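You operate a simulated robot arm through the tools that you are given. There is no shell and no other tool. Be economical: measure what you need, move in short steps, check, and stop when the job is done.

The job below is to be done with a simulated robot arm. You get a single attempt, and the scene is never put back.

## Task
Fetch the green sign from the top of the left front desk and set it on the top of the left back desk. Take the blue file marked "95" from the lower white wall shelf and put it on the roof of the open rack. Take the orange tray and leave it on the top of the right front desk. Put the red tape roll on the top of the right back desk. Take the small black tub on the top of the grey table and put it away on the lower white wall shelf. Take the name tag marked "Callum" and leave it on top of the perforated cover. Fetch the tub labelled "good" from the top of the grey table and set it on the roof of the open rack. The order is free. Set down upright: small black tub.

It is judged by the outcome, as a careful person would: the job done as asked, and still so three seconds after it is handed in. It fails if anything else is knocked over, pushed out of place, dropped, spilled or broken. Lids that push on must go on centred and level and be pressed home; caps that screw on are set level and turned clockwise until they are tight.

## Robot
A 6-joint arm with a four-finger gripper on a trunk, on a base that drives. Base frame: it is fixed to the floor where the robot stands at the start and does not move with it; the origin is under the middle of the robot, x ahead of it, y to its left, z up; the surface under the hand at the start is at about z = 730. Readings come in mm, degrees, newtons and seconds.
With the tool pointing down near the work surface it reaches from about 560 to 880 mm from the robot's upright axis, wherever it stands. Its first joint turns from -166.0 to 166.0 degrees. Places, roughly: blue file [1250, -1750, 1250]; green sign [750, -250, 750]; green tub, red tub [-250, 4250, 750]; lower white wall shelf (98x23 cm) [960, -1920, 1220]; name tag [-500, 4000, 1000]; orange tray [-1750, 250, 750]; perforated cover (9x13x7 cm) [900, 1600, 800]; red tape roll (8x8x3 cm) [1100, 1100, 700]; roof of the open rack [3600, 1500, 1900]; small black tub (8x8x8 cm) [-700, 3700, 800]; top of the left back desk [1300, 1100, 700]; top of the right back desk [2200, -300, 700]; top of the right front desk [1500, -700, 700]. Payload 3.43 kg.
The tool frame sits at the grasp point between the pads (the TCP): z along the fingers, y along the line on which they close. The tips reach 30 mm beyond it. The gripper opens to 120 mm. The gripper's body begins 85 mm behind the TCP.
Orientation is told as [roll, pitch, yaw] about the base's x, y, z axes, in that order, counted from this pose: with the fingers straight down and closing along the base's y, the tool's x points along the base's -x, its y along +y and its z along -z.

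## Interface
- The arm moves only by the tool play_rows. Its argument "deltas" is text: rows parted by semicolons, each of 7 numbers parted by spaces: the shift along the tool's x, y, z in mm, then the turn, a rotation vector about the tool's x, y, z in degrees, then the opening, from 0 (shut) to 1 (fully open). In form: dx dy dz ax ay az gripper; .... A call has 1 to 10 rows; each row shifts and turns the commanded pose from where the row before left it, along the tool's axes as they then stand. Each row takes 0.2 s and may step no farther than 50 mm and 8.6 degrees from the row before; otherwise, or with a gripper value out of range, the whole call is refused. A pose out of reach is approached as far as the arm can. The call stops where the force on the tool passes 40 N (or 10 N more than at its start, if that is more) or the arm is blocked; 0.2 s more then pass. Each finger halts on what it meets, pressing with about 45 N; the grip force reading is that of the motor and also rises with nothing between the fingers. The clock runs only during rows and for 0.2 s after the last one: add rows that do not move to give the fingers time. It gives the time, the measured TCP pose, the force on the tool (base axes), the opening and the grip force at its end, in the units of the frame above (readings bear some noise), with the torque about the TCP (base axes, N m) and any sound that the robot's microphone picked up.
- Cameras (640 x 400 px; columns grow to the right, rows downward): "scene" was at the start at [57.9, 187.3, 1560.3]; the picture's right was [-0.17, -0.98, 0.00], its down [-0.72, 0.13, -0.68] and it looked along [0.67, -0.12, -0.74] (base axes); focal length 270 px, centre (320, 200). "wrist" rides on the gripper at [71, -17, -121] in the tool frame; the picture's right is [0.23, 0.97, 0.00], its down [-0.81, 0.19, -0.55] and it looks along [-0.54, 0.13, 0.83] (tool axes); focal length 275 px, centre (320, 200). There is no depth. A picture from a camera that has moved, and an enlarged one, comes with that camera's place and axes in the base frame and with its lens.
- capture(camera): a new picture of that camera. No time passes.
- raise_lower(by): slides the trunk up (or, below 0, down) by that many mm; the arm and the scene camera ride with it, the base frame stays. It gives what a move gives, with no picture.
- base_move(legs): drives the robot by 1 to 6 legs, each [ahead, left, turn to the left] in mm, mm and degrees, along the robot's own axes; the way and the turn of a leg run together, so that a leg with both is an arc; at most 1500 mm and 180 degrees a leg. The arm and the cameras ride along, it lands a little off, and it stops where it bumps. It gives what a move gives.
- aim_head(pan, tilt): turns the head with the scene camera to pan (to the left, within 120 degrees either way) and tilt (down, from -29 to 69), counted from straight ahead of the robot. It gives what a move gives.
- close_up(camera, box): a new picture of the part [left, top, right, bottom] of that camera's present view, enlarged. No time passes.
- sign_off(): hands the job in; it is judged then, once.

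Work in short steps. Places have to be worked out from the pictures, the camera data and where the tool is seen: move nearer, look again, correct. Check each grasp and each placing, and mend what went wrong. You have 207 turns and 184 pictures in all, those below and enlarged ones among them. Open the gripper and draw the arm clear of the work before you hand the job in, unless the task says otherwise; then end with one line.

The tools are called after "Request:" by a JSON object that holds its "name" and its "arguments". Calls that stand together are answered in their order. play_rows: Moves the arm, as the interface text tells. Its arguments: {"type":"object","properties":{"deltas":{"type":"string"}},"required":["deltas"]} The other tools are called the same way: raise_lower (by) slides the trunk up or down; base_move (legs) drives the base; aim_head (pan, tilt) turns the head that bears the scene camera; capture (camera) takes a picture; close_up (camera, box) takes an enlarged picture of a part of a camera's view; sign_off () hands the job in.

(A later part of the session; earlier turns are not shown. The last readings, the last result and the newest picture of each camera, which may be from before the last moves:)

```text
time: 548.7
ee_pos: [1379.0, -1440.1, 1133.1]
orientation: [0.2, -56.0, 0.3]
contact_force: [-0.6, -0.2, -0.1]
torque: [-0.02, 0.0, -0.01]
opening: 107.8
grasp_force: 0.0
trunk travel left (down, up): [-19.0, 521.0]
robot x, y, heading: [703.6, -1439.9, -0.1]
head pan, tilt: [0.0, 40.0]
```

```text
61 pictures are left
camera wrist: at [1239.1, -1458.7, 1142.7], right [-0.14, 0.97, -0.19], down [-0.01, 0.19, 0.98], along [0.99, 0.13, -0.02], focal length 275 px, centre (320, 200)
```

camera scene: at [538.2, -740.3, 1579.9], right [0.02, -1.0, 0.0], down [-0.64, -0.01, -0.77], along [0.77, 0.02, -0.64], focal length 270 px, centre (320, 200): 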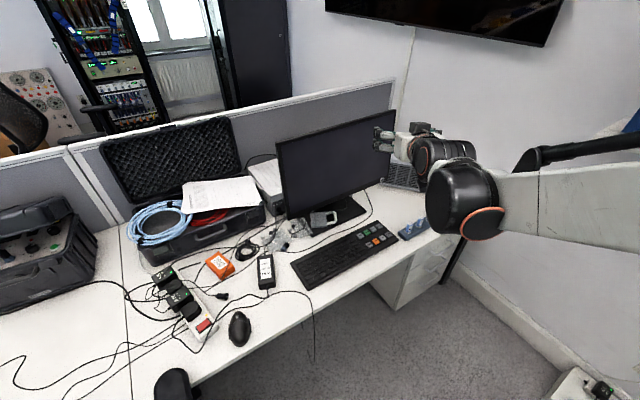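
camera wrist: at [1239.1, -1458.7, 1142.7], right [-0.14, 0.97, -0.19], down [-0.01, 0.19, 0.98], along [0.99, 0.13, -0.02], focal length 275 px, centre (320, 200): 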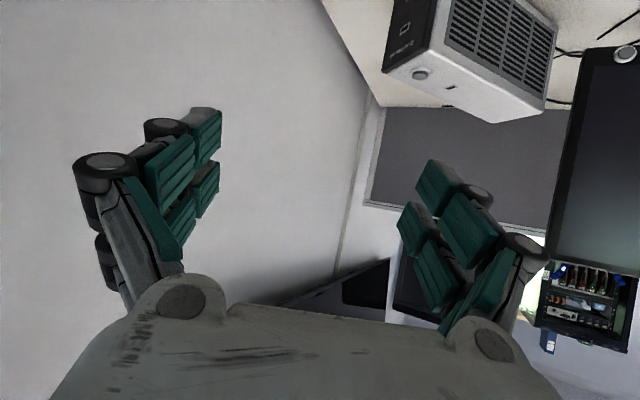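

I lower to the pre-grasp point in front of the tub.

Request:
{"name": "play_rows", "arguments": {"deltas": "29.2 0 28.5 0 0 0 0.9; 29.2 0 28.5 0 0 0 0.9; 29.2 0 28.5 0 0 0 0.9; 29.2 0 28.5 0 0 0 0.9; 29.2 0 28.5 0 0 0 0.9; 29.2 0 28.5 0 0 0 0.9; 29.2 0 28.5 0 0 0 0.9; 0 0 0 0 0 0 0.9"}}

Request:
{"name": "capture", "arguments": {"camera": "wrist"}}

```text
time: 550.5
ee_pos: [1429.9, -1438.5, 851.6]
orientation: [0.1, -56.0, 0.3]
contact_force: [0.7, 0.6, -0.8]
torque: [0.02, 0.0, -0.01]
opening: 108.2
grasp_force: 0.1
trunk travel left (down, up): [-19.0, 521.0]
robot x, y, heading: [703.4, -1439.0, 0.1]
head pan, tilt: [0.0, 40.0]
```

```text
60 pictures are left
camera wrist: at [1290.1, -1457.2, 861.2], right [-0.14, 0.97, -0.19], down [0.0, 0.19, 0.98], along [0.99, 0.13, -0.02], focal length 275 px, centre (320, 200)
```

wrist: 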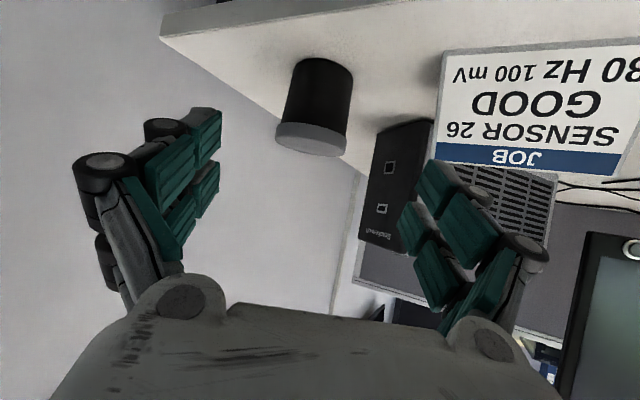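

Same view as when I left it. I advance 145 mm along the tool axis and close.

Request:
{"name": "play_rows", "arguments": {"deltas": "0 0 40 0 0 0 0.9; 0 0 40 0 0 0 0.9; 0 0 40 0 0 0 0.9; 0 0 24 0 0 0 0.9; 0 0 0 0 0 0 0.75; 0 0 0 0 0 0 0.55; 0 0 0 0 0 0 0.4; 0 0 0 0 0 0 0.3; 0 0 0 0 0 0 0.3"}}

Request:
{"name": "raise_lower", "arguments": {"by": 60}}

Request:
{"name": "capture", "arguments": {"camera": "wrist"}}

```text
time: 552.5
ee_pos: [1549.0, -1438.2, 772.2]
orientation: [0.0, -55.9, 0.3]
contact_force: [1.1, 0.4, 0.3]
torque: [-0.01, 0.03, 0.03]
opening: 65.7
grasp_force: 45.3
trunk travel left (down, up): [-19.0, 521.0]
robot x, y, heading: [706.4, -1439.7, 0.3]
head pan, tilt: [0.0, 40.0]
```

```text
time: 553.5
ee_pos: [1550.0, -1437.8, 832.6]
orientation: [0.0, -55.8, 0.3]
contact_force: [-0.5, 0.7, 0.1]
torque: [-0.02, -0.01, 0.01]
opening: 65.7
grasp_force: 45.2
trunk travel left (down, up): [-79.0, 461.0]
robot x, y, heading: [701.3, -1440.1, 0.1]
head pan, tilt: [0.0, 40.0]
```

```text
59 pictures are left
camera wrist: at [1410.1, -1456.7, 840.6], right [-0.14, 0.97, -0.19], down [-0.01, 0.19, 0.98], along [0.99, 0.13, -0.02], focal length 275 px, centre (320, 200)
```

wrist: 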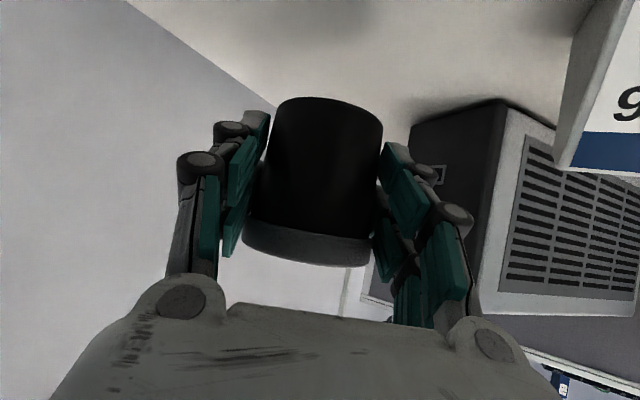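

The tub is held. I raise the trunk, back away and turn to face the shelf.

Request:
{"name": "raise_lower", "arguments": {"by": 400}}

Request:
{"name": "raise_lower", "arguments": {"by": 58}}

Request:
{"name": "base_move", "arguments": {"legs": [[-314, 502, 0], [0, 0, -57.8]]}}

Request:
{"name": "aim_head", "arguments": {"pan": 0, "tilt": 30}}

Request:
{"name": "close_up", "arguments": {"camera": "scene", "box": [200, 130, 440, 280]}}

Request:
{"name": "capture", "arguments": {"camera": "wrist"}}

```text
time: 557.4
ee_pos: [1550.9, -1437.9, 1232.0]
orientation: [0.1, -55.9, 0.2]
contact_force: [0.4, 1.1, -2.2]
torque: [-0.01, 0.03, -0.01]
opening: 65.7
grasp_force: 45.5
trunk travel left (down, up): [-479.0, 61.0]
robot x, y, heading: [702.1, -1436.8, 0.2]
head pan, tilt: [0.0, 40.0]
```

```text
time: 558.3
ee_pos: [1551.2, -1438.3, 1290.6]
orientation: [0.2, -56.0, 0.2]
contact_force: [0.2, -0.5, -1.4]
torque: [0.01, 0.03, -0.02]
opening: 65.6
grasp_force: 45.1
trunk travel left (down, up): [-537.0, 3.0]
robot x, y, heading: [701.6, -1438.7, -0.1]
head pan, tilt: [0.0, 40.0]
```

```text
time: 564.2
ee_pos: [843.4, -1652.6, 1290.5]
orientation: [0.0, -55.8, -57.4]
contact_force: [-0.8, -0.6, -0.7]
torque: [0.01, 0.0, 0.07]
opening: 65.1
grasp_force: 44.9
trunk travel left (down, up): [-537.0, 3.0]
robot x, y, heading: [393.5, -937.6, -57.4]
head pan, tilt: [0.0, 40.0]
```

```text
time: 565.0
ee_pos: [844.2, -1654.9, 1291.3]
orientation: [0.0, -55.9, -57.5]
contact_force: [-0.2, 0.6, -1.8]
torque: [0.03, 0.01, -0.01]
opening: 65.5
grasp_force: 45.2
trunk travel left (down, up): [-537.0, 3.0]
robot x, y, heading: [391.5, -935.3, -57.9]
head pan, tilt: [0.0, 30.0]
```

```text
2.67 times, centred on (320, 205) of scene
camera zoom: at [595.9, -890.4, 1973.1], right [-0.84, -0.54, 0.0], down [-0.27, 0.42, -0.87], along [0.46, -0.73, -0.5], focal length 720 px, centre (320, 187)
```

zoom: 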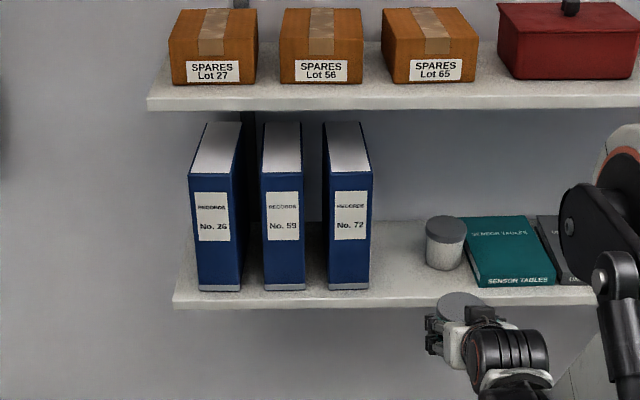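

```text
57 pictures are left
camera wrist: at [753.7, -1546.4, 1298.8], right [0.75, 0.63, -0.19], down [0.16, 0.11, 0.98], along [0.64, -0.77, -0.02], focal length 275 px, centre (320, 200)
```

wrist: 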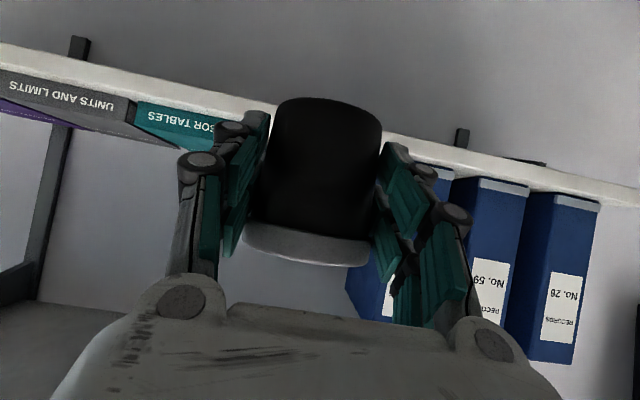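

There is a gap of about 96 mm between file 72 and the jar. I line up the tub with it (robot-frame n≈-90) and move partly in.

Request:
{"name": "base_move", "arguments": {"legs": [[100, 71, 0]]}}

Request:
{"name": "capture", "arguments": {"camera": "wrist"}}

Request:
{"name": "close_up", "arguments": {"camera": "scene", "box": [200, 130, 440, 280]}}

```text
time: 566.2
ee_pos: [958.0, -1701.7, 1287.2]
orientation: [0.0, -55.9, -57.5]
contact_force: [1.7, -1.3, -2.9]
torque: [-0.01, 0.02, -0.07]
opening: 65.1
grasp_force: 44.8
trunk travel left (down, up): [-537.0, 3.0]
robot x, y, heading: [502.5, -987.5, -57.7]
head pan, tilt: [0.0, 30.0]
```

```text
56 pictures are left
camera wrist: at [868.4, -1594.3, 1297.7], right [0.75, 0.63, -0.19], down [0.16, 0.11, 0.98], along [0.64, -0.77, -0.02], focal length 275 px, centre (320, 200)
```

wrist: 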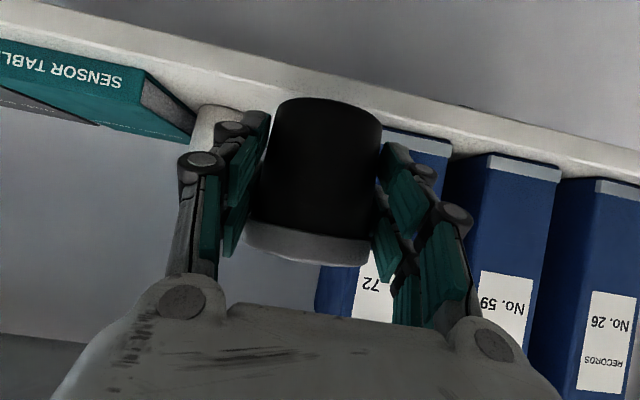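

```text
2.67 times, centred on (320, 205) of scene
camera zoom: at [712.2, -938.6, 1972.8], right [-0.84, -0.53, 0.0], down [-0.27, 0.42, -0.87], along [0.46, -0.73, -0.5], focal length 720 px, centre (320, 187)
```

zoom: 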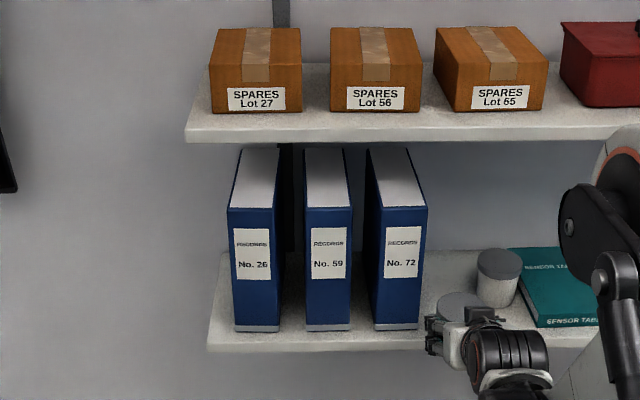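

From this view the tub should go at n≈-106, d≈2042. I shift 16 mm right and advance 83 mm.

Request:
{"name": "play_rows", "arguments": {"deltas": "0 -16 0 0 0 0 0.3; -15.5 0 23 0 0 0 0.3; -15.5 0 23 0 0 0 0.3; -15.5 0 23 0 0 0 0.3; 0 0 0 0 0 0 0.3"}}

Request:
{"name": "capture", "arguments": {"camera": "wrist"}}

Request:
{"name": "close_up", "arguments": {"camera": "scene", "box": [280, 180, 440, 280]}}

```text
time: 567.4
ee_pos: [987.7, -1779.3, 1291.4]
orientation: [0.1, -56.1, -57.5]
contact_force: [0.0, -0.3, -0.8]
torque: [0.01, 0.0, 0.01]
opening: 65.5
grasp_force: 44.4
trunk travel left (down, up): [-537.0, 3.0]
robot x, y, heading: [499.7, -984.2, -57.6]
head pan, tilt: [0.0, 30.0]
```

```text
54 pictures are left
camera wrist: at [898.4, -1671.6, 1299.4], right [0.75, 0.63, -0.19], down [0.16, 0.11, 0.98], along [0.64, -0.77, -0.02], focal length 275 px, centre (320, 200)
```

wrist: 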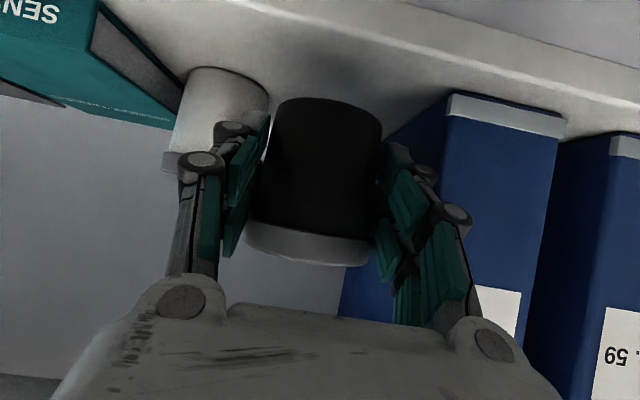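

```text
4.00 times, centred on (360, 230) of scene
camera zoom: at [708.1, -936.3, 1973.3], right [-0.84, -0.53, 0.0], down [-0.27, 0.42, -0.87], along [0.46, -0.73, -0.5], focal length 1080 px, centre (160, 80)
```

zoom: 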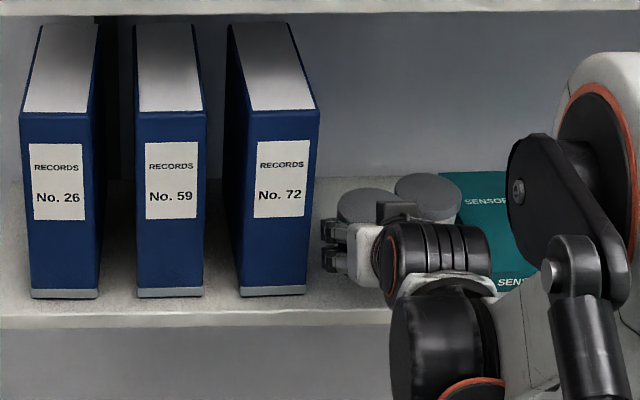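

The gap needs balance: I shift 7 mm left, then lower towards the shelf in steps.

Request:
{"name": "play_rows", "arguments": {"deltas": "0 7 0 0 0 0 0.3; 8.3 0 5.6 0 0 0 0.3; 5 0 3.4 0 0 0 0.3; 2.5 0 1.7 0 0 0 0.3; 1.7 0 1.1 0 0 0 0.3; 0 0 0 0 0 0 0.3"}}

Request:
{"name": "play_rows", "arguments": {"deltas": "1.7 0 1.1 0 0 0 0.3; 1.7 0 1.1 0 0 0 0.3; 0 0 0 0 0 0 0.3"}}

```text
time: 568.8
ee_pos: [993.4, -1776.8, 1268.6]
orientation: [0.1, -55.9, -57.4]
contact_force: [-0.5, -0.5, -1.9]
torque: [0.06, 0.0, 0.01]
opening: 65.1
grasp_force: 45.1
trunk travel left (down, up): [-537.0, 3.0]
robot x, y, heading: [503.1, -983.2, -57.7]
head pan, tilt: [0.0, 30.0]
```

```text
time: 569.6
ee_pos: [993.5, -1775.6, 1263.5]
orientation: [0.1, -55.9, -57.4]
contact_force: [0.4, 0.4, -2.0]
torque: [0.06, 0.01, 0.0]
opening: 65.1
grasp_force: 45.2
trunk travel left (down, up): [-537.0, 3.0]
robot x, y, heading: [500.7, -982.0, -57.8]
head pan, tilt: [0.0, 30.0]
```

No contact yet; a few more small steps, then a look.

Request:
{"name": "play_rows", "arguments": {"deltas": "1.7 0 1.1 0 0 0 0.3; 1.7 0 1.1 0 0 0 0.3; 1.7 0 1.1 0 0 0 0.3; 0 0 0 0 0 0 0.3"}}

Request:
{"name": "capture", "arguments": {"camera": "wrist"}}

```text
time: 570.6
ee_pos: [992.7, -1775.4, 1261.9]
orientation: [0.1, -56.2, -57.4]
contact_force: [5.5, -11.3, 32.3]
torque: [-0.6, -0.51, -0.04]
opening: 65.3
grasp_force: 45.0
trunk travel left (down, up): [-537.0, 3.0]
robot x, y, heading: [505.8, -987.6, -57.9]
head pan, tilt: [0.0, 30.0]
```

```text
52 pictures are left
camera wrist: at [903.4, -1667.4, 1269.9], right [0.75, 0.63, -0.19], down [0.16, 0.11, 0.98], along [0.64, -0.77, -0.02], focal length 275 px, centre (320, 200)
```

wrist: 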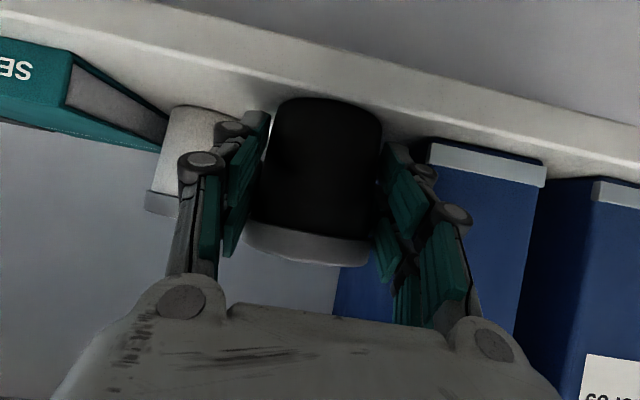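

Contact with the shelf. I ease off 1.5 mm, open just enough and withdraw horizontally.

Request:
{"name": "play_rows", "arguments": {"deltas": "-1.4 0 -0.9 0 0 0 0.3; 0 0 0 0 0 0 0.6; 0 0 0 0 0 0 0.63; 0 0 0 0 0 0 0.63; 5.6 0 -8.3 0 0 0 0.63; 11.2 0 -16.6 0 0 0 0.63; 16.8 0 -24.9 0 0 0 0.63; 22.4 0 -33 0 0 0 0.63; 0 0 0 0 0 0 0.63"}}

Request:
{"name": "capture", "arguments": {"camera": "wrist"}}

Request:
{"name": "close_up", "arguments": {"camera": "scene", "box": [280, 180, 440, 280]}}

```text
time: 572.6
ee_pos: [938.0, -1691.0, 1261.1]
orientation: [0.1, -56.0, -57.4]
contact_force: [0.3, 0.3, -0.2]
torque: [-0.02, -0.01, 0.0]
opening: 75.7
grasp_force: 0.0
trunk travel left (down, up): [-537.0, 3.0]
robot x, y, heading: [502.5, -986.4, -57.7]
head pan, tilt: [0.0, 30.0]
```

```text
51 pictures are left
camera wrist: at [849.4, -1584.1, 1269.5], right [0.75, 0.63, -0.19], down [0.16, 0.11, 0.98], along [0.64, -0.77, -0.02], focal length 275 px, centre (320, 200)
```

wrist: 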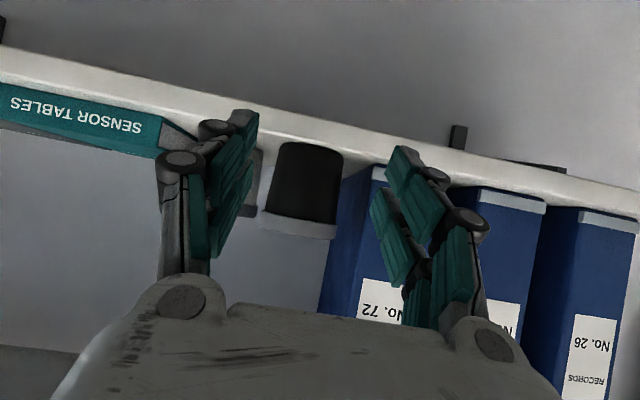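

```text
4.00 times, centred on (360, 230) of scene
camera zoom: at [709.9, -938.4, 1973.1], right [-0.84, -0.53, 0.0], down [-0.27, 0.42, -0.87], along [0.46, -0.73, -0.5], focal length 1080 px, centre (160, 80)
```

zoom: 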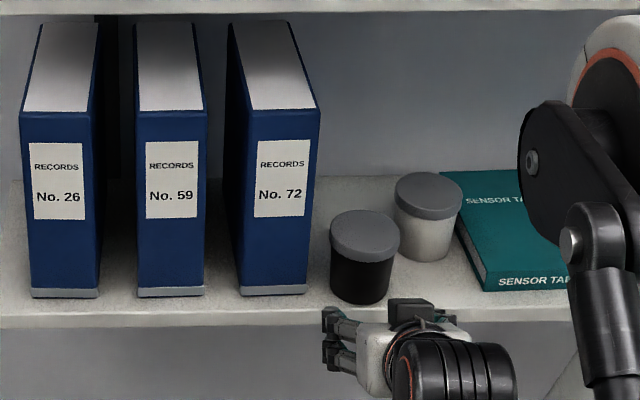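

The small black tub stands upright on the lower shelf. Now the orange tray: I back away and drive to the bench.

Request:
{"name": "base_move", "arguments": {"legs": [[-150, 0, 0], [-100, -390, 0], [-1000, 0, 0], [-950, 0, 0], [0, 0, -90]]}}

Request:
{"name": "aim_head", "arguments": {"pan": 0, "tilt": 45}}

Request:
{"name": "capture", "arguments": {"camera": "scene"}}

```text
time: 589.3
ee_pos: [-1720.4, 216.3, 1261.0]
orientation: [0.1, -55.9, -146.8]
contact_force: [-0.4, -0.4, -0.2]
torque: [0.02, -0.02, -0.03]
opening: 75.5
grasp_force: 0.0
trunk travel left (down, up): [-537.0, 3.0]
robot x, y, heading: [-1023.2, 661.4, -146.9]
head pan, tilt: [0.0, 30.0]
```

```text
time: 590.1
ee_pos: [-1720.2, 216.4, 1261.0]
orientation: [0.1, -55.9, -146.7]
contact_force: [-0.3, 0.4, -1.3]
torque: [0.0, -0.01, 0.03]
opening: 75.7
grasp_force: 0.0
trunk travel left (down, up): [-537.0, 3.0]
robot x, y, heading: [-1020.0, 662.2, -147.1]
head pan, tilt: [0.0, 45.0]
```

```text
49 pictures are left
camera scene: at [-963.8, 461.6, 1950.6], right [-0.55, 0.84, 0.0], down [0.59, 0.39, -0.71], along [-0.59, -0.39, -0.71], focal length 270 px, centre (320, 200)
```

scene: 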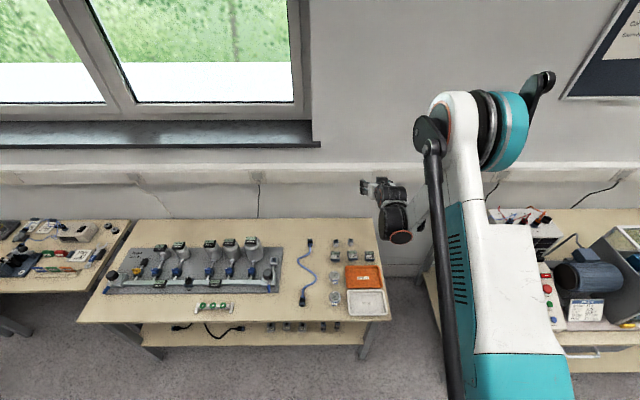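

The orange tray lies straight ahead at about (-1635, 275). I untilt the tool, move over it and lower the trunk.

Request:
{"name": "play_rows", "arguments": {"deltas": "0 0 0 0 8 0 0.9; 0 0 0 0 8 0 0.9; 0 0 0 0 8 0 0.9; 0 0 0 0 8 0 0.9; 0 0 0 0 8 0 0.9; 0 0 0 0 8 0 0.9; 0 0 0 0 7.9 0 0.9; 45 0 0 0 0 0 0.9; 45 0 0 0 0 0 0.9; 40 0 0 0 0 0 0.9"}}

Request:
{"name": "raise_lower", "arguments": {"by": -260}}

Request:
{"name": "capture", "arguments": {"camera": "wrist"}}

```text
time: 592.3
ee_pos: [-1609.5, 288.5, 1262.1]
orientation: [0.1, -0.1, -146.5]
contact_force: [1.2, 1.3, -0.3]
torque: [-0.03, 0.07, -0.02]
opening: 108.0
grasp_force: 0.1
trunk travel left (down, up): [-537.0, 3.0]
robot x, y, heading: [-1015.8, 665.1, -146.8]
head pan, tilt: [0.0, 45.0]
```

```text
time: 595.0
ee_pos: [-1612.0, 286.3, 1002.6]
orientation: [0.1, 0.0, -146.6]
contact_force: [-0.1, -0.2, 0.6]
torque: [-0.02, -0.04, -0.01]
opening: 108.2
grasp_force: 0.1
trunk travel left (down, up): [-277.0, 263.0]
robot x, y, heading: [-1022.2, 663.1, -147.2]
head pan, tilt: [0.0, 45.0]
```

```text
48 pictures are left
camera wrist: at [-1561.1, 340.3, 1122.4], right [0.73, -0.69, 0.0], down [-0.57, -0.61, 0.55], along [-0.38, -0.4, -0.83], focal length 275 px, centre (320, 200)
```

wrist: 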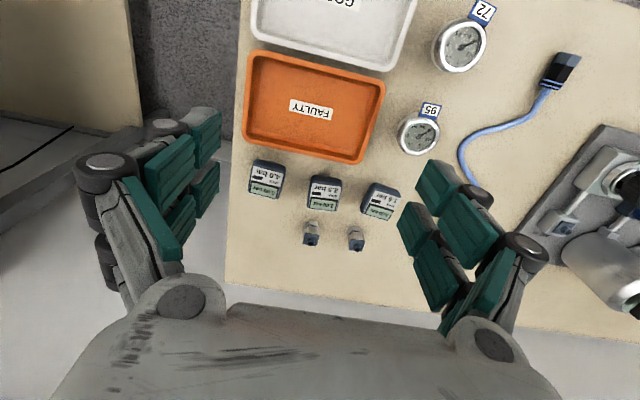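

I'll pinch the tray's short wall on the robot's left, clear of the gauge. I move over that wall and lower with a narrow opening.

Request:
{"name": "play_rows", "arguments": {"deltas": "-16 25.3 0 0 0 0 0.4; -16 25.3 0 0 0 0 0.3; -16 25.3 0 0 0 0 0.3; 0 0 40 0 0 0 0.3; 0 0 40 0 0 0 0.3; 0 0 40 0 0 0 0.3; 0 0 20 0 0 0 0.3; 0 0 0 0 0 0 0.3"}}

Request:
{"name": "capture", "arguments": {"camera": "wrist"}}

```text
time: 596.8
ee_pos: [-1610.2, 196.6, 859.9]
orientation: [0.1, -0.1, -146.6]
contact_force: [0.3, 0.4, -0.1]
torque: [-0.01, 0.0, 0.02]
opening: 36.0
grasp_force: 0.1
trunk travel left (down, up): [-277.0, 263.0]
robot x, y, heading: [-1019.6, 662.2, -146.9]
head pan, tilt: [0.0, 45.0]
```

```text
47 pictures are left
camera wrist: at [-1559.3, 250.1, 981.8], right [0.73, -0.69, 0.0], down [-0.57, -0.61, 0.55], along [-0.38, -0.4, -0.83], focal length 275 px, centre (320, 200)
```

wrist: 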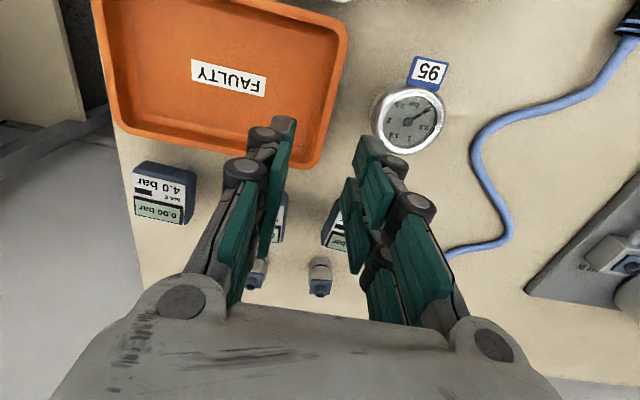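

The tool axis is right over the wall. I lower in steps until the inner tip nears the tray floor.

Request:
{"name": "play_rows", "arguments": {"deltas": "0 0 30 0 0 0 0.3; 0 0 25 0 0 0 0.3; 0 0 10 0 0 0 0.3; 0 0 5 0 0 0 0.3; 0 0 0 0 0 0 0.3"}}

Request:
{"name": "capture", "arguments": {"camera": "wrist"}}

```text
time: 598.0
ee_pos: [-1610.6, 196.4, 790.4]
orientation: [0.1, -0.1, -146.6]
contact_force: [-0.5, -0.5, -0.4]
torque: [0.03, 0.0, -0.01]
opening: 36.1
grasp_force: 0.0
trunk travel left (down, up): [-277.0, 263.0]
robot x, y, heading: [-1023.3, 662.3, -146.8]
head pan, tilt: [0.0, 45.0]
```

```text
46 pictures are left
camera wrist: at [-1559.6, 250.4, 911.8], right [0.73, -0.69, 0.0], down [-0.57, -0.61, 0.55], along [-0.38, -0.4, -0.83], focal length 275 px, centre (320, 200)
```

wrist: 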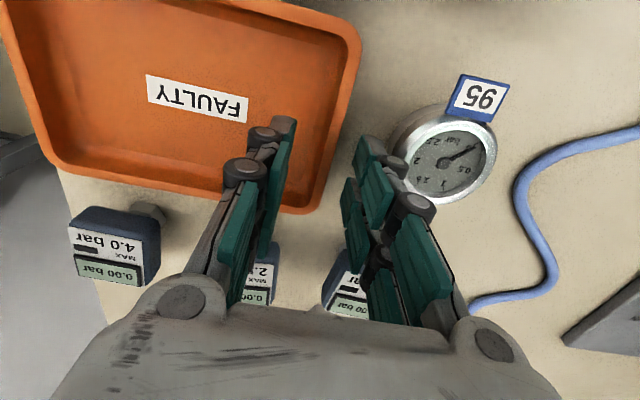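

Clear of the gauge by a little. I lower 8 mm more and close gently.

Request:
{"name": "play_rows", "arguments": {"deltas": "0 0 4 0 0 0 0.3; 0 0 4 0 0 0 0.3; 0 0 0 0 0 0 0.2; 0 0 0 0 0 0 0.1; 0 0 0 0 0 0 0; 0 0 0 0 0 0 0; 0 0 0 0 0 0 0"}}

Request:
{"name": "capture", "arguments": {"camera": "wrist"}}

```text
time: 599.5
ee_pos: [-1610.0, 197.2, 782.6]
orientation: [0.1, -0.1, -146.7]
contact_force: [-0.2, 0.2, -0.1]
torque: [0.02, -0.01, 0.06]
opening: 0.2
grasp_force: 34.2
trunk travel left (down, up): [-277.0, 263.0]
robot x, y, heading: [-1021.5, 659.4, -146.9]
head pan, tilt: [0.0, 45.0]
```

```text
45 pictures are left
camera wrist: at [-1559.7, 250.4, 904.2], right [0.73, -0.69, 0.0], down [-0.57, -0.61, 0.55], along [-0.38, -0.4, -0.83], focal length 275 px, centre (320, 200)
```

wrist: 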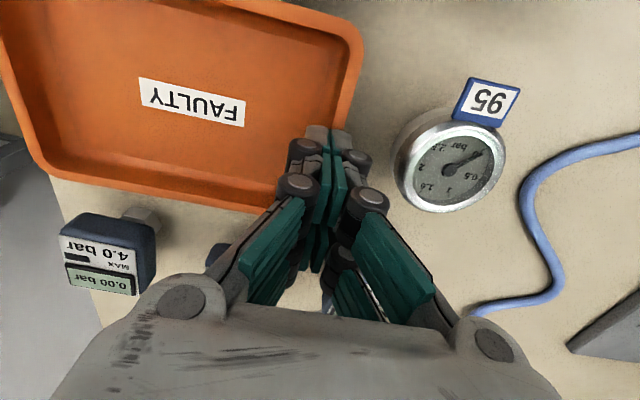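

The rim is lower than thought (≈745) and 10 mm further left. I lift, shift, and go down again with a 26 mm opening.

Request:
{"name": "play_rows", "arguments": {"deltas": "0 0 -15 0 0 0 0; 0 0 0 0 0 0 0.22; -5 10 0 0 0 0 0.22; 0 0 10 0 0 0 0.22; 0 0 6 0 0 0 0.22; 0 0 0 0 0 0 0.22"}}

Request:
{"name": "close_up", "arguments": {"camera": "wrist", "box": [220, 60, 460, 210]}}

```text
time: 601.0
ee_pos: [-1607.7, 186.0, 781.7]
orientation: [0.1, -0.1, -146.6]
contact_force: [-0.8, -0.3, 0.4]
torque: [0.03, 0.02, 0.01]
opening: 26.1
grasp_force: 0.1
trunk travel left (down, up): [-277.0, 263.0]
robot x, y, heading: [-1019.8, 662.1, -146.8]
head pan, tilt: [0.0, 45.0]
```

```text
2.67 times, centred on (340, 135) of wrist
camera zoom: at [-1557.9, 238.6, 903.5], right [0.73, -0.69, 0.0], down [-0.57, -0.61, 0.55], along [-0.38, -0.4, -0.83], focal length 734 px, centre (267, 373)
```

zoom: 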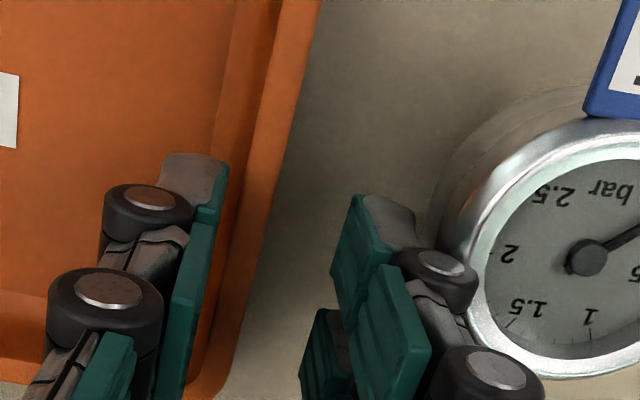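

The wall is between the pads but 5 mm off centre towards the inner pad; centring also moves me away from the gauge. I shift, narrow to 19 mm, and lower.

Request:
{"name": "play_rows", "arguments": {"deltas": "-3 -4.5 0 0 0 0 0.2; 0 0 0 0 0 0 0.16; 0 0 5 0 0 0 0.16; 0 0 4 0 0 0 0.16; 0 0 0 0 0 0 0.16"}}

Request:
{"name": "close_up", "arguments": {"camera": "wrist", "box": [220, 60, 460, 210]}}

```text
time: 602.1
ee_pos: [-1613.5, 188.5, 774.0]
orientation: [0.1, -0.1, -146.5]
contact_force: [0.6, 0.4, 0.5]
torque: [-0.03, -0.01, 0.01]
opening: 19.3
grasp_force: 0.0
trunk travel left (down, up): [-277.0, 263.0]
robot x, y, heading: [-1022.2, 660.0, -146.8]
head pan, tilt: [0.0, 45.0]
```

```text
2.67 times, centred on (340, 135) of wrist
camera zoom: at [-1562.6, 241.7, 895.1], right [0.73, -0.69, 0.0], down [-0.57, -0.61, 0.56], along [-0.38, -0.4, -0.83], focal length 734 px, centre (267, 373)
```

zoom: 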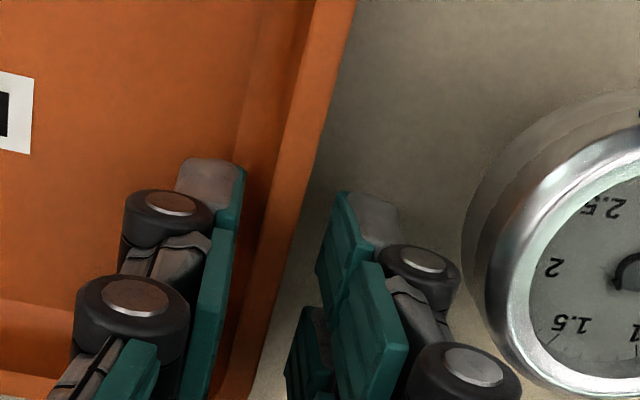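

Centred now and clear of the gauge. I lower 6 mm more and close.

Request:
{"name": "play_rows", "arguments": {"deltas": "0 0 3 0 0 0 0.16; 0 0 3 0 0 0 0.16; 0 0 0 0 0 0 0.1; 0 0 0 0 0 0 0; 0 0 0 0 0 0 0; 0 0 0 0 0 0 0"}}

Request:
{"name": "close_up", "arguments": {"camera": "wrist", "box": [220, 60, 460, 210]}}

```text
time: 603.5
ee_pos: [-1611.5, 191.0, 771.9]
orientation: [0.0, -0.1, -146.7]
contact_force: [-0.7, 0.7, 1.2]
torque: [0.31, 0.1, 0.04]
opening: 5.9
grasp_force: 38.1
out of reach, approached as far as the arm can: row 1
trunk travel left (down, up): [-277.0, 263.0]
robot x, y, heading: [-1022.3, 662.0, -146.9]
head pan, tilt: [0.0, 45.0]
```

```text
2.67 times, centred on (340, 135) of wrist
camera zoom: at [-1560.4, 243.5, 893.4], right [0.73, -0.69, 0.0], down [-0.57, -0.61, 0.55], along [-0.38, -0.4, -0.83], focal length 734 px, centre (267, 373)
```

zoom: 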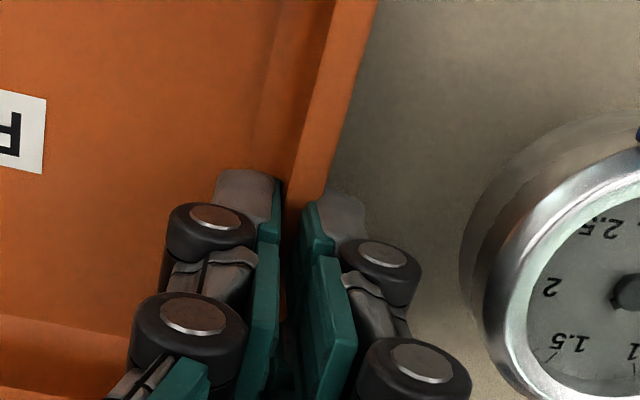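

It grips the rim only by the tips (arm limit). I reopen, lower the trunk 6 mm for a deeper bite, and close again.

Request:
{"name": "play_rows", "arguments": {"deltas": "0 0 0 0 0 0 0.16; 0 0 0 0 0 0 0.16"}}

Request:
{"name": "raise_lower", "arguments": {"by": -6}}

Request:
{"name": "play_rows", "arguments": {"deltas": "0 0 0 0 0 0 0.08; 0 0 0 0 0 0 0; 0 0 0 0 0 0 0; 0 0 0 0 0 0 0"}}

```text
time: 604.1
ee_pos: [-1610.6, 191.0, 772.7]
orientation: [0.2, 0.0, -146.6]
contact_force: [0.6, 0.8, 0.3]
torque: [-0.01, 0.03, 0.0]
opening: 19.2
grasp_force: 0.1
trunk travel left (down, up): [-277.0, 263.0]
robot x, y, heading: [-1020.9, 660.1, -147.0]
head pan, tilt: [0.0, 45.0]
```

```text
time: 604.7
ee_pos: [-1610.5, 191.4, 765.8]
orientation: [0.1, -0.1, -146.6]
contact_force: [0.0, -0.1, 0.2]
torque: [0.0, 0.0, -0.03]
opening: 19.1
grasp_force: 0.0
trunk travel left (down, up): [-271.0, 269.0]
robot x, y, heading: [-1020.3, 663.9, -146.8]
head pan, tilt: [0.0, 45.0]
```

```text
time: 605.7
ee_pos: [-1610.6, 191.0, 765.9]
orientation: [0.1, -0.1, -146.6]
contact_force: [-0.2, -1.6, 3.3]
torque: [0.47, 0.27, 0.09]
opening: 6.2
grasp_force: 38.4
trunk travel left (down, up): [-271.0, 269.0]
robot x, y, heading: [-1022.3, 661.3, -146.9]
head pan, tilt: [0.0, 45.0]
```

Deeper bite now. I lift with the trunk, slowly at first, and check.

Request:
{"name": "raise_lower", "arguments": {"by": 20}}

Request:
{"name": "capture", "arguments": {"camera": "wrist"}}

```text
time: 606.4
ee_pos: [-1610.7, 190.7, 785.8]
orientation: [0.1, -0.1, -146.5]
contact_force: [-0.1, -0.1, -2.0]
torque: [-0.12, -0.03, 0.02]
opening: 6.2
grasp_force: 38.0
trunk travel left (down, up): [-291.0, 249.0]
robot x, y, heading: [-1020.6, 663.7, -146.9]
head pan, tilt: [0.0, 45.0]
```

```text
41 pictures are left
camera wrist: at [-1560.5, 243.3, 907.0], right [0.73, -0.69, 0.0], down [-0.57, -0.61, 0.55], along [-0.38, -0.4, -0.83], focal length 275 px, centre (320, 200)
```

wrist: 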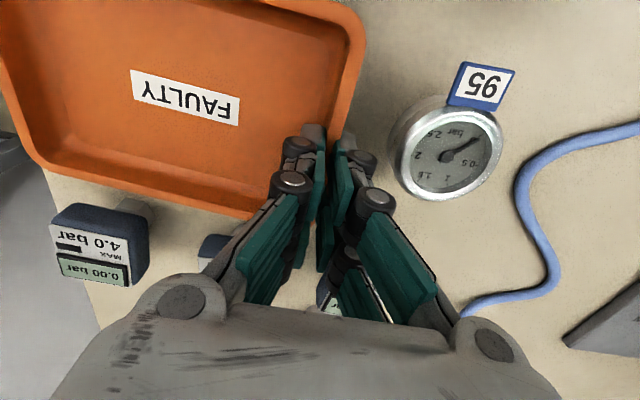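

The tray comes along. I raise further and check that it hangs level.

Request:
{"name": "raise_lower", "arguments": {"by": 230}}

Request:
{"name": "capture", "arguments": {"camera": "scene"}}

```text
time: 608.8
ee_pos: [-1611.4, 190.9, 1016.1]
orientation: [0.1, -0.2, -146.6]
contact_force: [0.0, -0.2, -1.2]
torque: [-0.13, -0.05, -0.01]
opening: 5.9
grasp_force: 38.1
trunk travel left (down, up): [-521.0, 19.0]
robot x, y, heading: [-1020.7, 662.1, -147.0]
head pan, tilt: [0.0, 45.0]
```

```text
40 pictures are left
camera scene: at [-964.1, 461.3, 1934.4], right [-0.55, 0.84, 0.0], down [0.59, 0.39, -0.71], along [-0.59, -0.39, -0.71], focal length 270 px, centre (320, 200)
```

scene: 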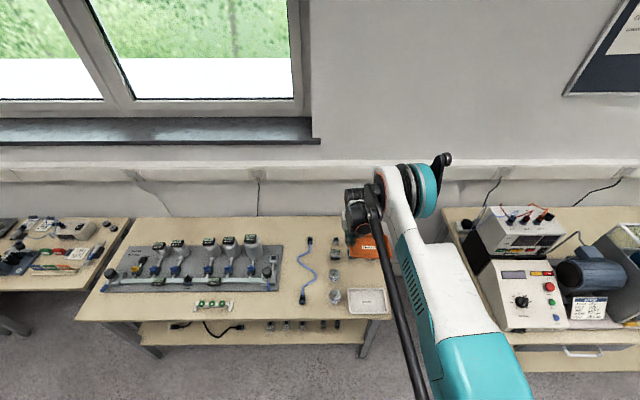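

The tray is held level; neighbours undisturbed. I lift a little more, back off and drive to the right front desk.

Request:
{"name": "play_rows", "arguments": {"deltas": "0 0 -40 0 0 0 0; 0 0 -30 0 0 0 0; 0 0 0 0 0 0 0"}}

Request:
{"name": "base_move", "arguments": {"legs": [[-250, 0, 0], [0, 0, 89], [1000, -215, 0], [1050, 0, 0], [50, 300, 0], [0, 0, 64.7]]}}

Request:
{"name": "aim_head", "arguments": {"pan": -10, "tilt": 45}}

Request:
{"name": "capture", "arguments": {"camera": "scene"}}

```text
time: 609.6
ee_pos: [-1609.7, 190.7, 1087.0]
orientation: [0.1, -0.1, -146.6]
contact_force: [0.0, -0.8, -1.1]
torque: [-0.15, -0.06, 0.01]
opening: 5.7
grasp_force: 38.3
trunk travel left (down, up): [-521.0, 19.0]
robot x, y, heading: [-1019.9, 662.4, -146.9]
head pan, tilt: [0.0, 45.0]
```

```text
time: 629.7
ee_pos: [1146.5, -740.8, 1085.1]
orientation: [0.1, -0.2, 8.2]
contact_force: [0.6, 0.4, -1.4]
torque: [0.14, -0.02, -0.01]
opening: 5.9
grasp_force: 38.0
trunk travel left (down, up): [-521.0, 19.0]
robot x, y, heading: [410.7, -916.9, 7.9]
head pan, tilt: [0.0, 45.0]
```

```text
time: 630.4
ee_pos: [1147.1, -740.5, 1085.8]
orientation: [0.1, -0.1, 8.2]
contact_force: [-0.2, 0.7, -2.2]
torque: [0.14, 0.0, -0.01]
opening: 6.1
grasp_force: 38.1
trunk travel left (down, up): [-521.0, 19.0]
robot x, y, heading: [412.5, -920.0, 8.0]
head pan, tilt: [-10.0, 45.0]
```

```text
39 pictures are left
camera scene: at [446.9, -721.8, 1934.5], right [-0.04, -1.0, 0.0], down [-0.71, 0.03, -0.71], along [0.71, -0.03, -0.71], focal length 270 px, centre (320, 200)
```

scene: 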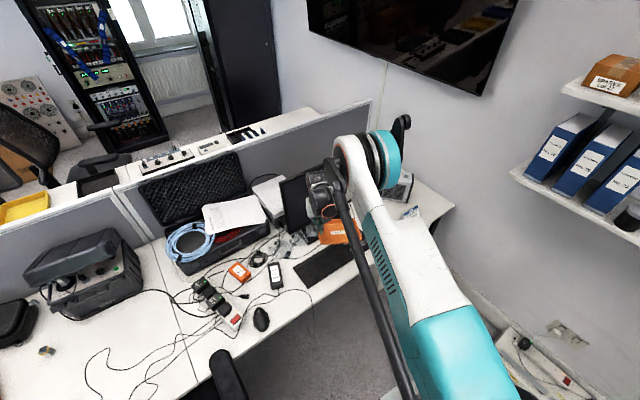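

The tray is rather close to the monitor. I back off from it first, then slide along the desk front to the right end.

Request:
{"name": "base_move", "arguments": {"legs": [[-137, -61, 0], [260, -584, 0]]}}

Request:
{"name": "play_rows", "arguments": {"deltas": "0 0 0 0 0 -8 0; 0 0 0 0 0 -8 0; 0 0 0 0 0 -8 0; 0 0 0 0 0 0 0"}}

Request:
{"name": "capture", "arguments": {"camera": "scene"}}

Request:
{"name": "capture", "arguments": {"camera": "wrist"}}

```text
time: 634.9
ee_pos: [1360.6, -1350.4, 1086.2]
orientation: [0.1, -0.1, 8.7]
contact_force: [-0.1, 0.2, -2.1]
torque: [0.13, 0.01, -0.02]
opening: 6.2
grasp_force: 38.0
trunk travel left (down, up): [-521.0, 19.0]
robot x, y, heading: [624.1, -1532.7, 8.6]
head pan, tilt: [-10.0, 45.0]
```

```text
time: 635.9
ee_pos: [1361.1, -1350.5, 1085.5]
orientation: [0.1, -0.2, 32.9]
contact_force: [0.7, -0.5, -1.9]
torque: [0.09, 0.04, 0.0]
opening: 5.9
grasp_force: 37.7
trunk travel left (down, up): [-521.0, 19.0]
robot x, y, heading: [627.5, -1531.4, 8.6]
head pan, tilt: [-10.0, 45.0]
```

```text
38 pictures are left
camera scene: at [660.3, -1337.8, 1934.5], right [-0.03, -1.0, 0.0], down [-0.71, 0.02, -0.71], along [0.71, -0.02, -0.71], focal length 270 px, centre (320, 200)
```

scene: 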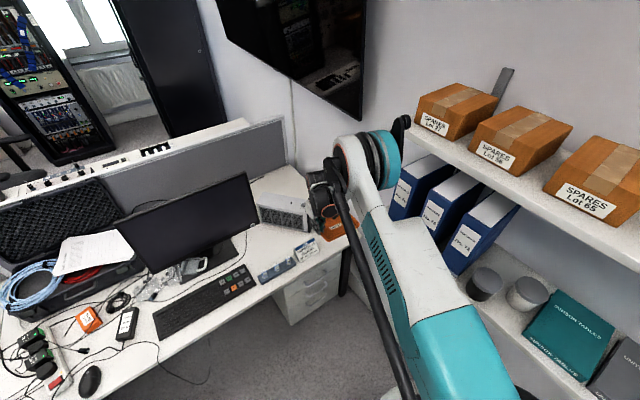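

```text
37 pictures are left
camera wrist: at [1309.7, -1404.3, 1207.1], right [-0.72, 0.69, 0.0], down [0.58, 0.6, 0.55], along [0.38, 0.4, -0.83], focal length 275 px, centre (320, 200)
```

wrist: 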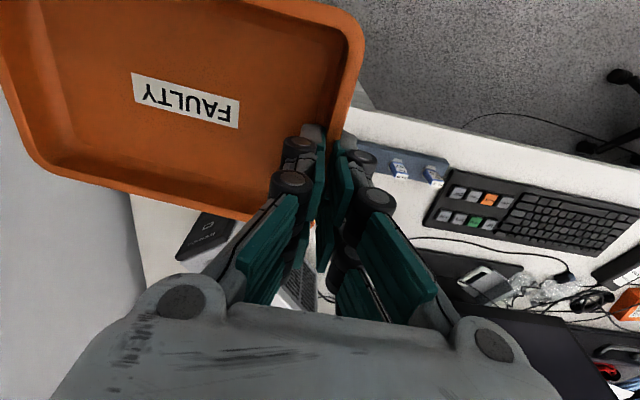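

Space at the desk's right end is about 245 mm wide; I aim the tray centre at n≈562, d≈2058. I move the base in, then the arm right over the spot.

Request:
{"name": "base_move", "arguments": {"legs": [[119, 52, 0]]}}

Request:
{"name": "play_rows", "arguments": {"deltas": "-7 -36 0 0 0 0 0; -7 -36 0 0 0 0 0; -7 -35 0 0 0 0 0; 0 0 0 0 0 0 0"}}

Request:
{"name": "raise_lower", "arguments": {"by": -130}}

Request:
{"name": "capture", "arguments": {"camera": "wrist"}}

Request:
{"name": "capture", "arguments": {"camera": "scene"}}

```text
time: 637.2
ee_pos: [1473.5, -1281.2, 1084.4]
orientation: [0.0, 0.0, 32.7]
contact_force: [0.7, -0.4, -2.0]
torque: [0.05, 0.1, -0.01]
opening: 5.9
grasp_force: 37.8
trunk travel left (down, up): [-521.0, 19.0]
robot x, y, heading: [738.0, -1465.4, 8.3]
head pan, tilt: [-10.0, 45.0]
```

```text
time: 638.2
ee_pos: [1547.1, -1358.4, 1085.4]
orientation: [0.1, -0.2, 32.8]
contact_force: [-0.5, -0.7, -1.1]
torque: [0.11, 0.02, 0.02]
opening: 5.9
grasp_force: 37.8
trunk travel left (down, up): [-521.0, 19.0]
robot x, y, heading: [740.9, -1460.4, 8.4]
head pan, tilt: [-10.0, 45.0]
```

```text
time: 639.8
ee_pos: [1546.1, -1358.8, 956.8]
orientation: [-0.1, -0.1, 32.7]
contact_force: [-0.6, -0.7, -1.4]
torque: [0.12, 0.05, 0.03]
opening: 6.0
grasp_force: 38.3
trunk travel left (down, up): [-391.0, 149.0]
robot x, y, heading: [739.3, -1460.3, 8.2]
head pan, tilt: [-10.0, 45.0]
```

```text
36 pictures are left
camera wrist: at [1495.7, -1413.7, 1077.4], right [-0.72, 0.69, 0.0], down [0.58, 0.6, 0.55], along [0.38, 0.4, -0.83], focal length 275 px, centre (320, 200)
```

wrist: 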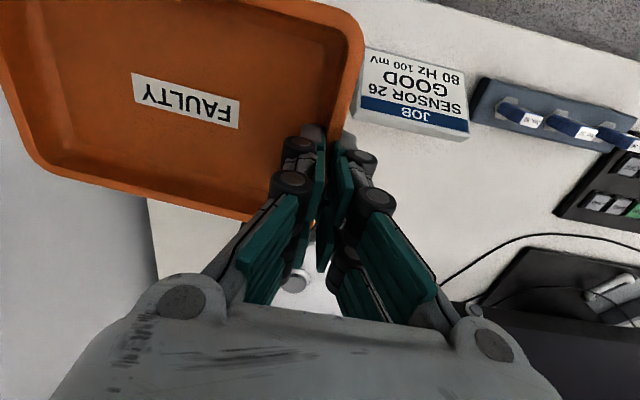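

```text
35 pictures are left
camera scene: at [770.2, -1269.3, 1804.7], right [-0.03, -1.0, 0.0], down [-0.71, 0.02, -0.71], along [0.71, -0.02, -0.71], focal length 270 px, centre (320, 200)
```

scene: 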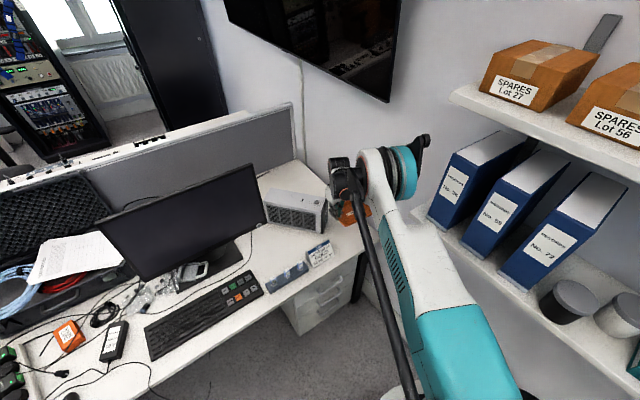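

Tray footprint fits: ~40 mm to the desk end, ~20 mm to the front edge, clear of the sign. I lower more and check the speaker clearance.

Request:
{"name": "raise_lower", "arguments": {"by": -130}}

Request:
{"name": "capture", "arguments": {"camera": "wrist"}}

Request:
{"name": "close_up", "arguments": {"camera": "scene", "box": [220, 80, 460, 280]}}

```text
time: 641.4
ee_pos: [1547.5, -1358.9, 825.7]
orientation: [0.0, -0.1, 32.7]
contact_force: [0.0, -0.1, -1.2]
torque: [0.11, 0.03, -0.03]
opening: 6.2
grasp_force: 38.1
trunk travel left (down, up): [-261.0, 279.0]
robot x, y, heading: [736.3, -1462.4, 8.6]
head pan, tilt: [-10.0, 45.0]
```

```text
34 pictures are left
camera wrist: at [1495.7, -1413.7, 947.4], right [-0.72, 0.69, 0.0], down [0.58, 0.6, 0.55], along [0.38, 0.4, -0.83], focal length 275 px, centre (320, 200)
```

wrist: 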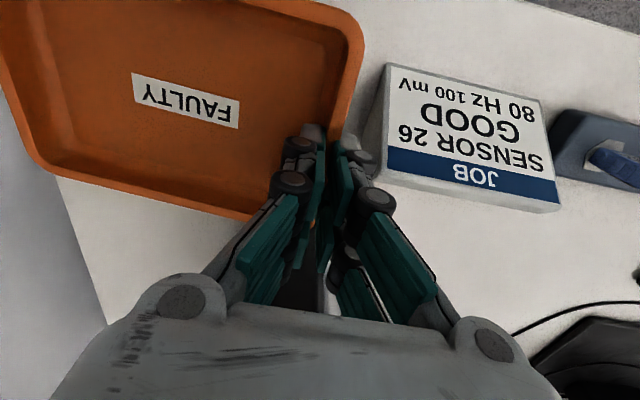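

```text
2.00 times, centred on (340, 180) of scene
camera zoom: at [770.2, -1269.3, 1674.7], right [-0.03, -1.0, 0.0], down [-0.71, 0.02, -0.71], along [0.71, -0.02, -0.71], focal length 540 px, centre (280, 240)
```

zoom: 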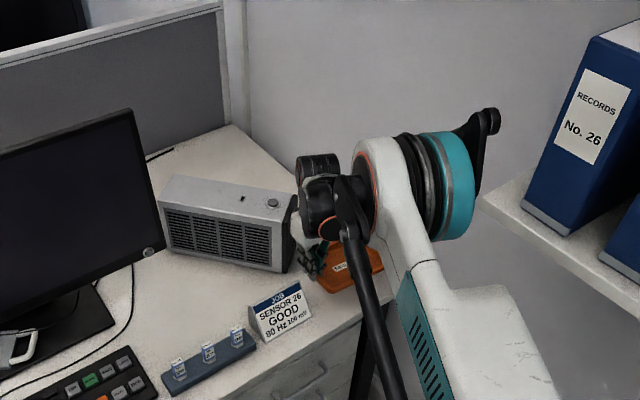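

There is about 50 mm between the gripper and the speaker. I lower 45 mm, then in small steps to contact.

Request:
{"name": "raise_lower", "arguments": {"by": -45}}

Request:
{"name": "raise_lower", "arguments": {"by": -8}}

Request:
{"name": "close_up", "arguments": {"camera": "scene", "box": [260, 130, 420, 255]}}

```text
time: 642.2
ee_pos: [1546.7, -1360.7, 781.2]
orientation: [0.0, -0.1, 32.7]
contact_force: [0.4, -0.5, -2.1]
torque: [0.02, 0.02, 0.05]
opening: 6.1
grasp_force: 37.9
trunk travel left (down, up): [-216.0, 324.0]
robot x, y, heading: [737.5, -1460.6, 8.3]
head pan, tilt: [-10.0, 45.0]
```

```text
time: 642.8
ee_pos: [1546.2, -1359.1, 774.4]
orientation: [0.0, -0.1, 32.7]
contact_force: [0.6, 0.3, 1.2]
torque: [-0.35, 0.01, -0.05]
opening: 6.2
grasp_force: 38.2
trunk travel left (down, up): [-208.0, 332.0]
robot x, y, heading: [735.7, -1462.1, 8.2]
head pan, tilt: [-10.0, 45.0]
```

```text
3.20 times, centred on (340, 192) of scene
camera zoom: at [769.9, -1269.2, 1621.5], right [-0.03, -1.0, 0.0], down [-0.71, 0.02, -0.71], along [0.71, -0.02, -0.71], focal length 864 px, centre (256, 224)
```

zoom: 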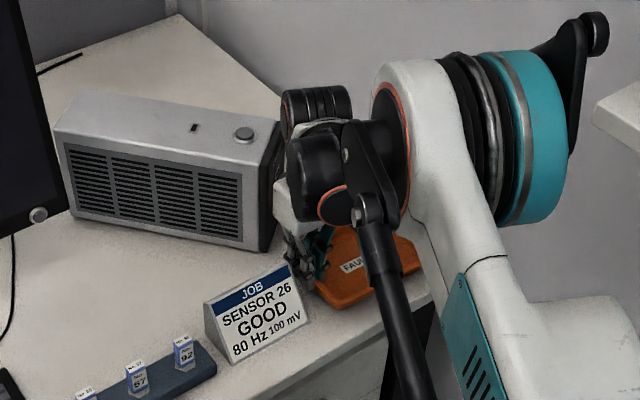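

The far end begins to touch. A few more millimetres.

Request:
{"name": "play_rows", "arguments": {"deltas": "0 0 2 0 0 0 0; 0 0 2 0 0 0 0; 0 0 2 0 0 0 0; 0 0 0 0 0 0 0"}}

```text
time: 643.8
ee_pos: [1546.9, -1360.7, 767.9]
orientation: [0.0, -0.1, 32.7]
contact_force: [-0.9, 1.0, 2.5]
torque: [-0.58, -0.06, -0.11]
opening: 5.8
grasp_force: 38.5
trunk travel left (down, up): [-208.0, 332.0]
robot x, y, heading: [735.6, -1461.6, 8.3]
head pan, tilt: [-10.0, 45.0]
```

Request:
{"name": "play_rows", "arguments": {"deltas": "0 0 1.5 0 0 0 0; 0 0 1.5 0 0 0 0; 0 0 1.5 0 0 0 0; 0 0 0 0 0 0 0"}}

```text
time: 644.8
ee_pos: [1546.3, -1358.7, 766.2]
orientation: [-0.1, -0.3, 32.7]
contact_force: [-2.8, -0.6, 19.6]
torque: [-0.5, -0.23, -0.07]
opening: 6.2
grasp_force: 38.5
trunk travel left (down, up): [-208.0, 332.0]
robot x, y, heading: [738.5, -1461.2, 8.6]
head pan, tilt: [-10.0, 45.0]
stopped in row 4: the force on the tool passed its limit at 41 N (the readings are from after the stop); the commanded pose is now the measured one
```

Seated on the desk. I open slightly and rise straight up.

Request:
{"name": "play_rows", "arguments": {"deltas": "0 0 -1 0 0 0 0; 0 0 0 0 0 0 0.1; 0 0 0 0 0 0 0.15; 0 0 0 0 0 0 0.15; 0 0 -5 0 0 0 0.15; 0 0 -15 0 0 0 0.15; 0 0 -30 0 0 0 0.15; 0 0 0 0 0 0 0.15"}}

Request:
{"name": "capture", "arguments": {"camera": "wrist"}}

```text
time: 646.6
ee_pos: [1547.9, -1360.1, 816.0]
orientation: [0.1, -0.2, 32.8]
contact_force: [0.9, 0.6, 0.2]
torque: [0.01, 0.0, 0.0]
opening: 18.0
grasp_force: 0.1
trunk travel left (down, up): [-208.0, 332.0]
robot x, y, heading: [740.2, -1463.0, 8.3]
head pan, tilt: [-10.0, 45.0]
```

```text
31 pictures are left
camera wrist: at [1496.3, -1413.7, 936.1], right [-0.72, 0.69, 0.0], down [0.58, 0.6, 0.56], along [0.39, 0.4, -0.83], focal length 275 px, centre (320, 200)
```

wrist: 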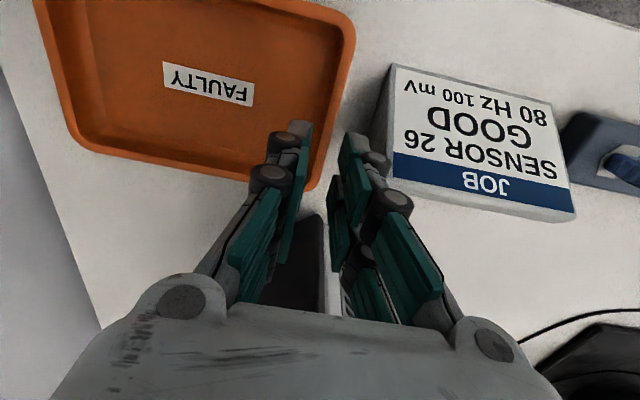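

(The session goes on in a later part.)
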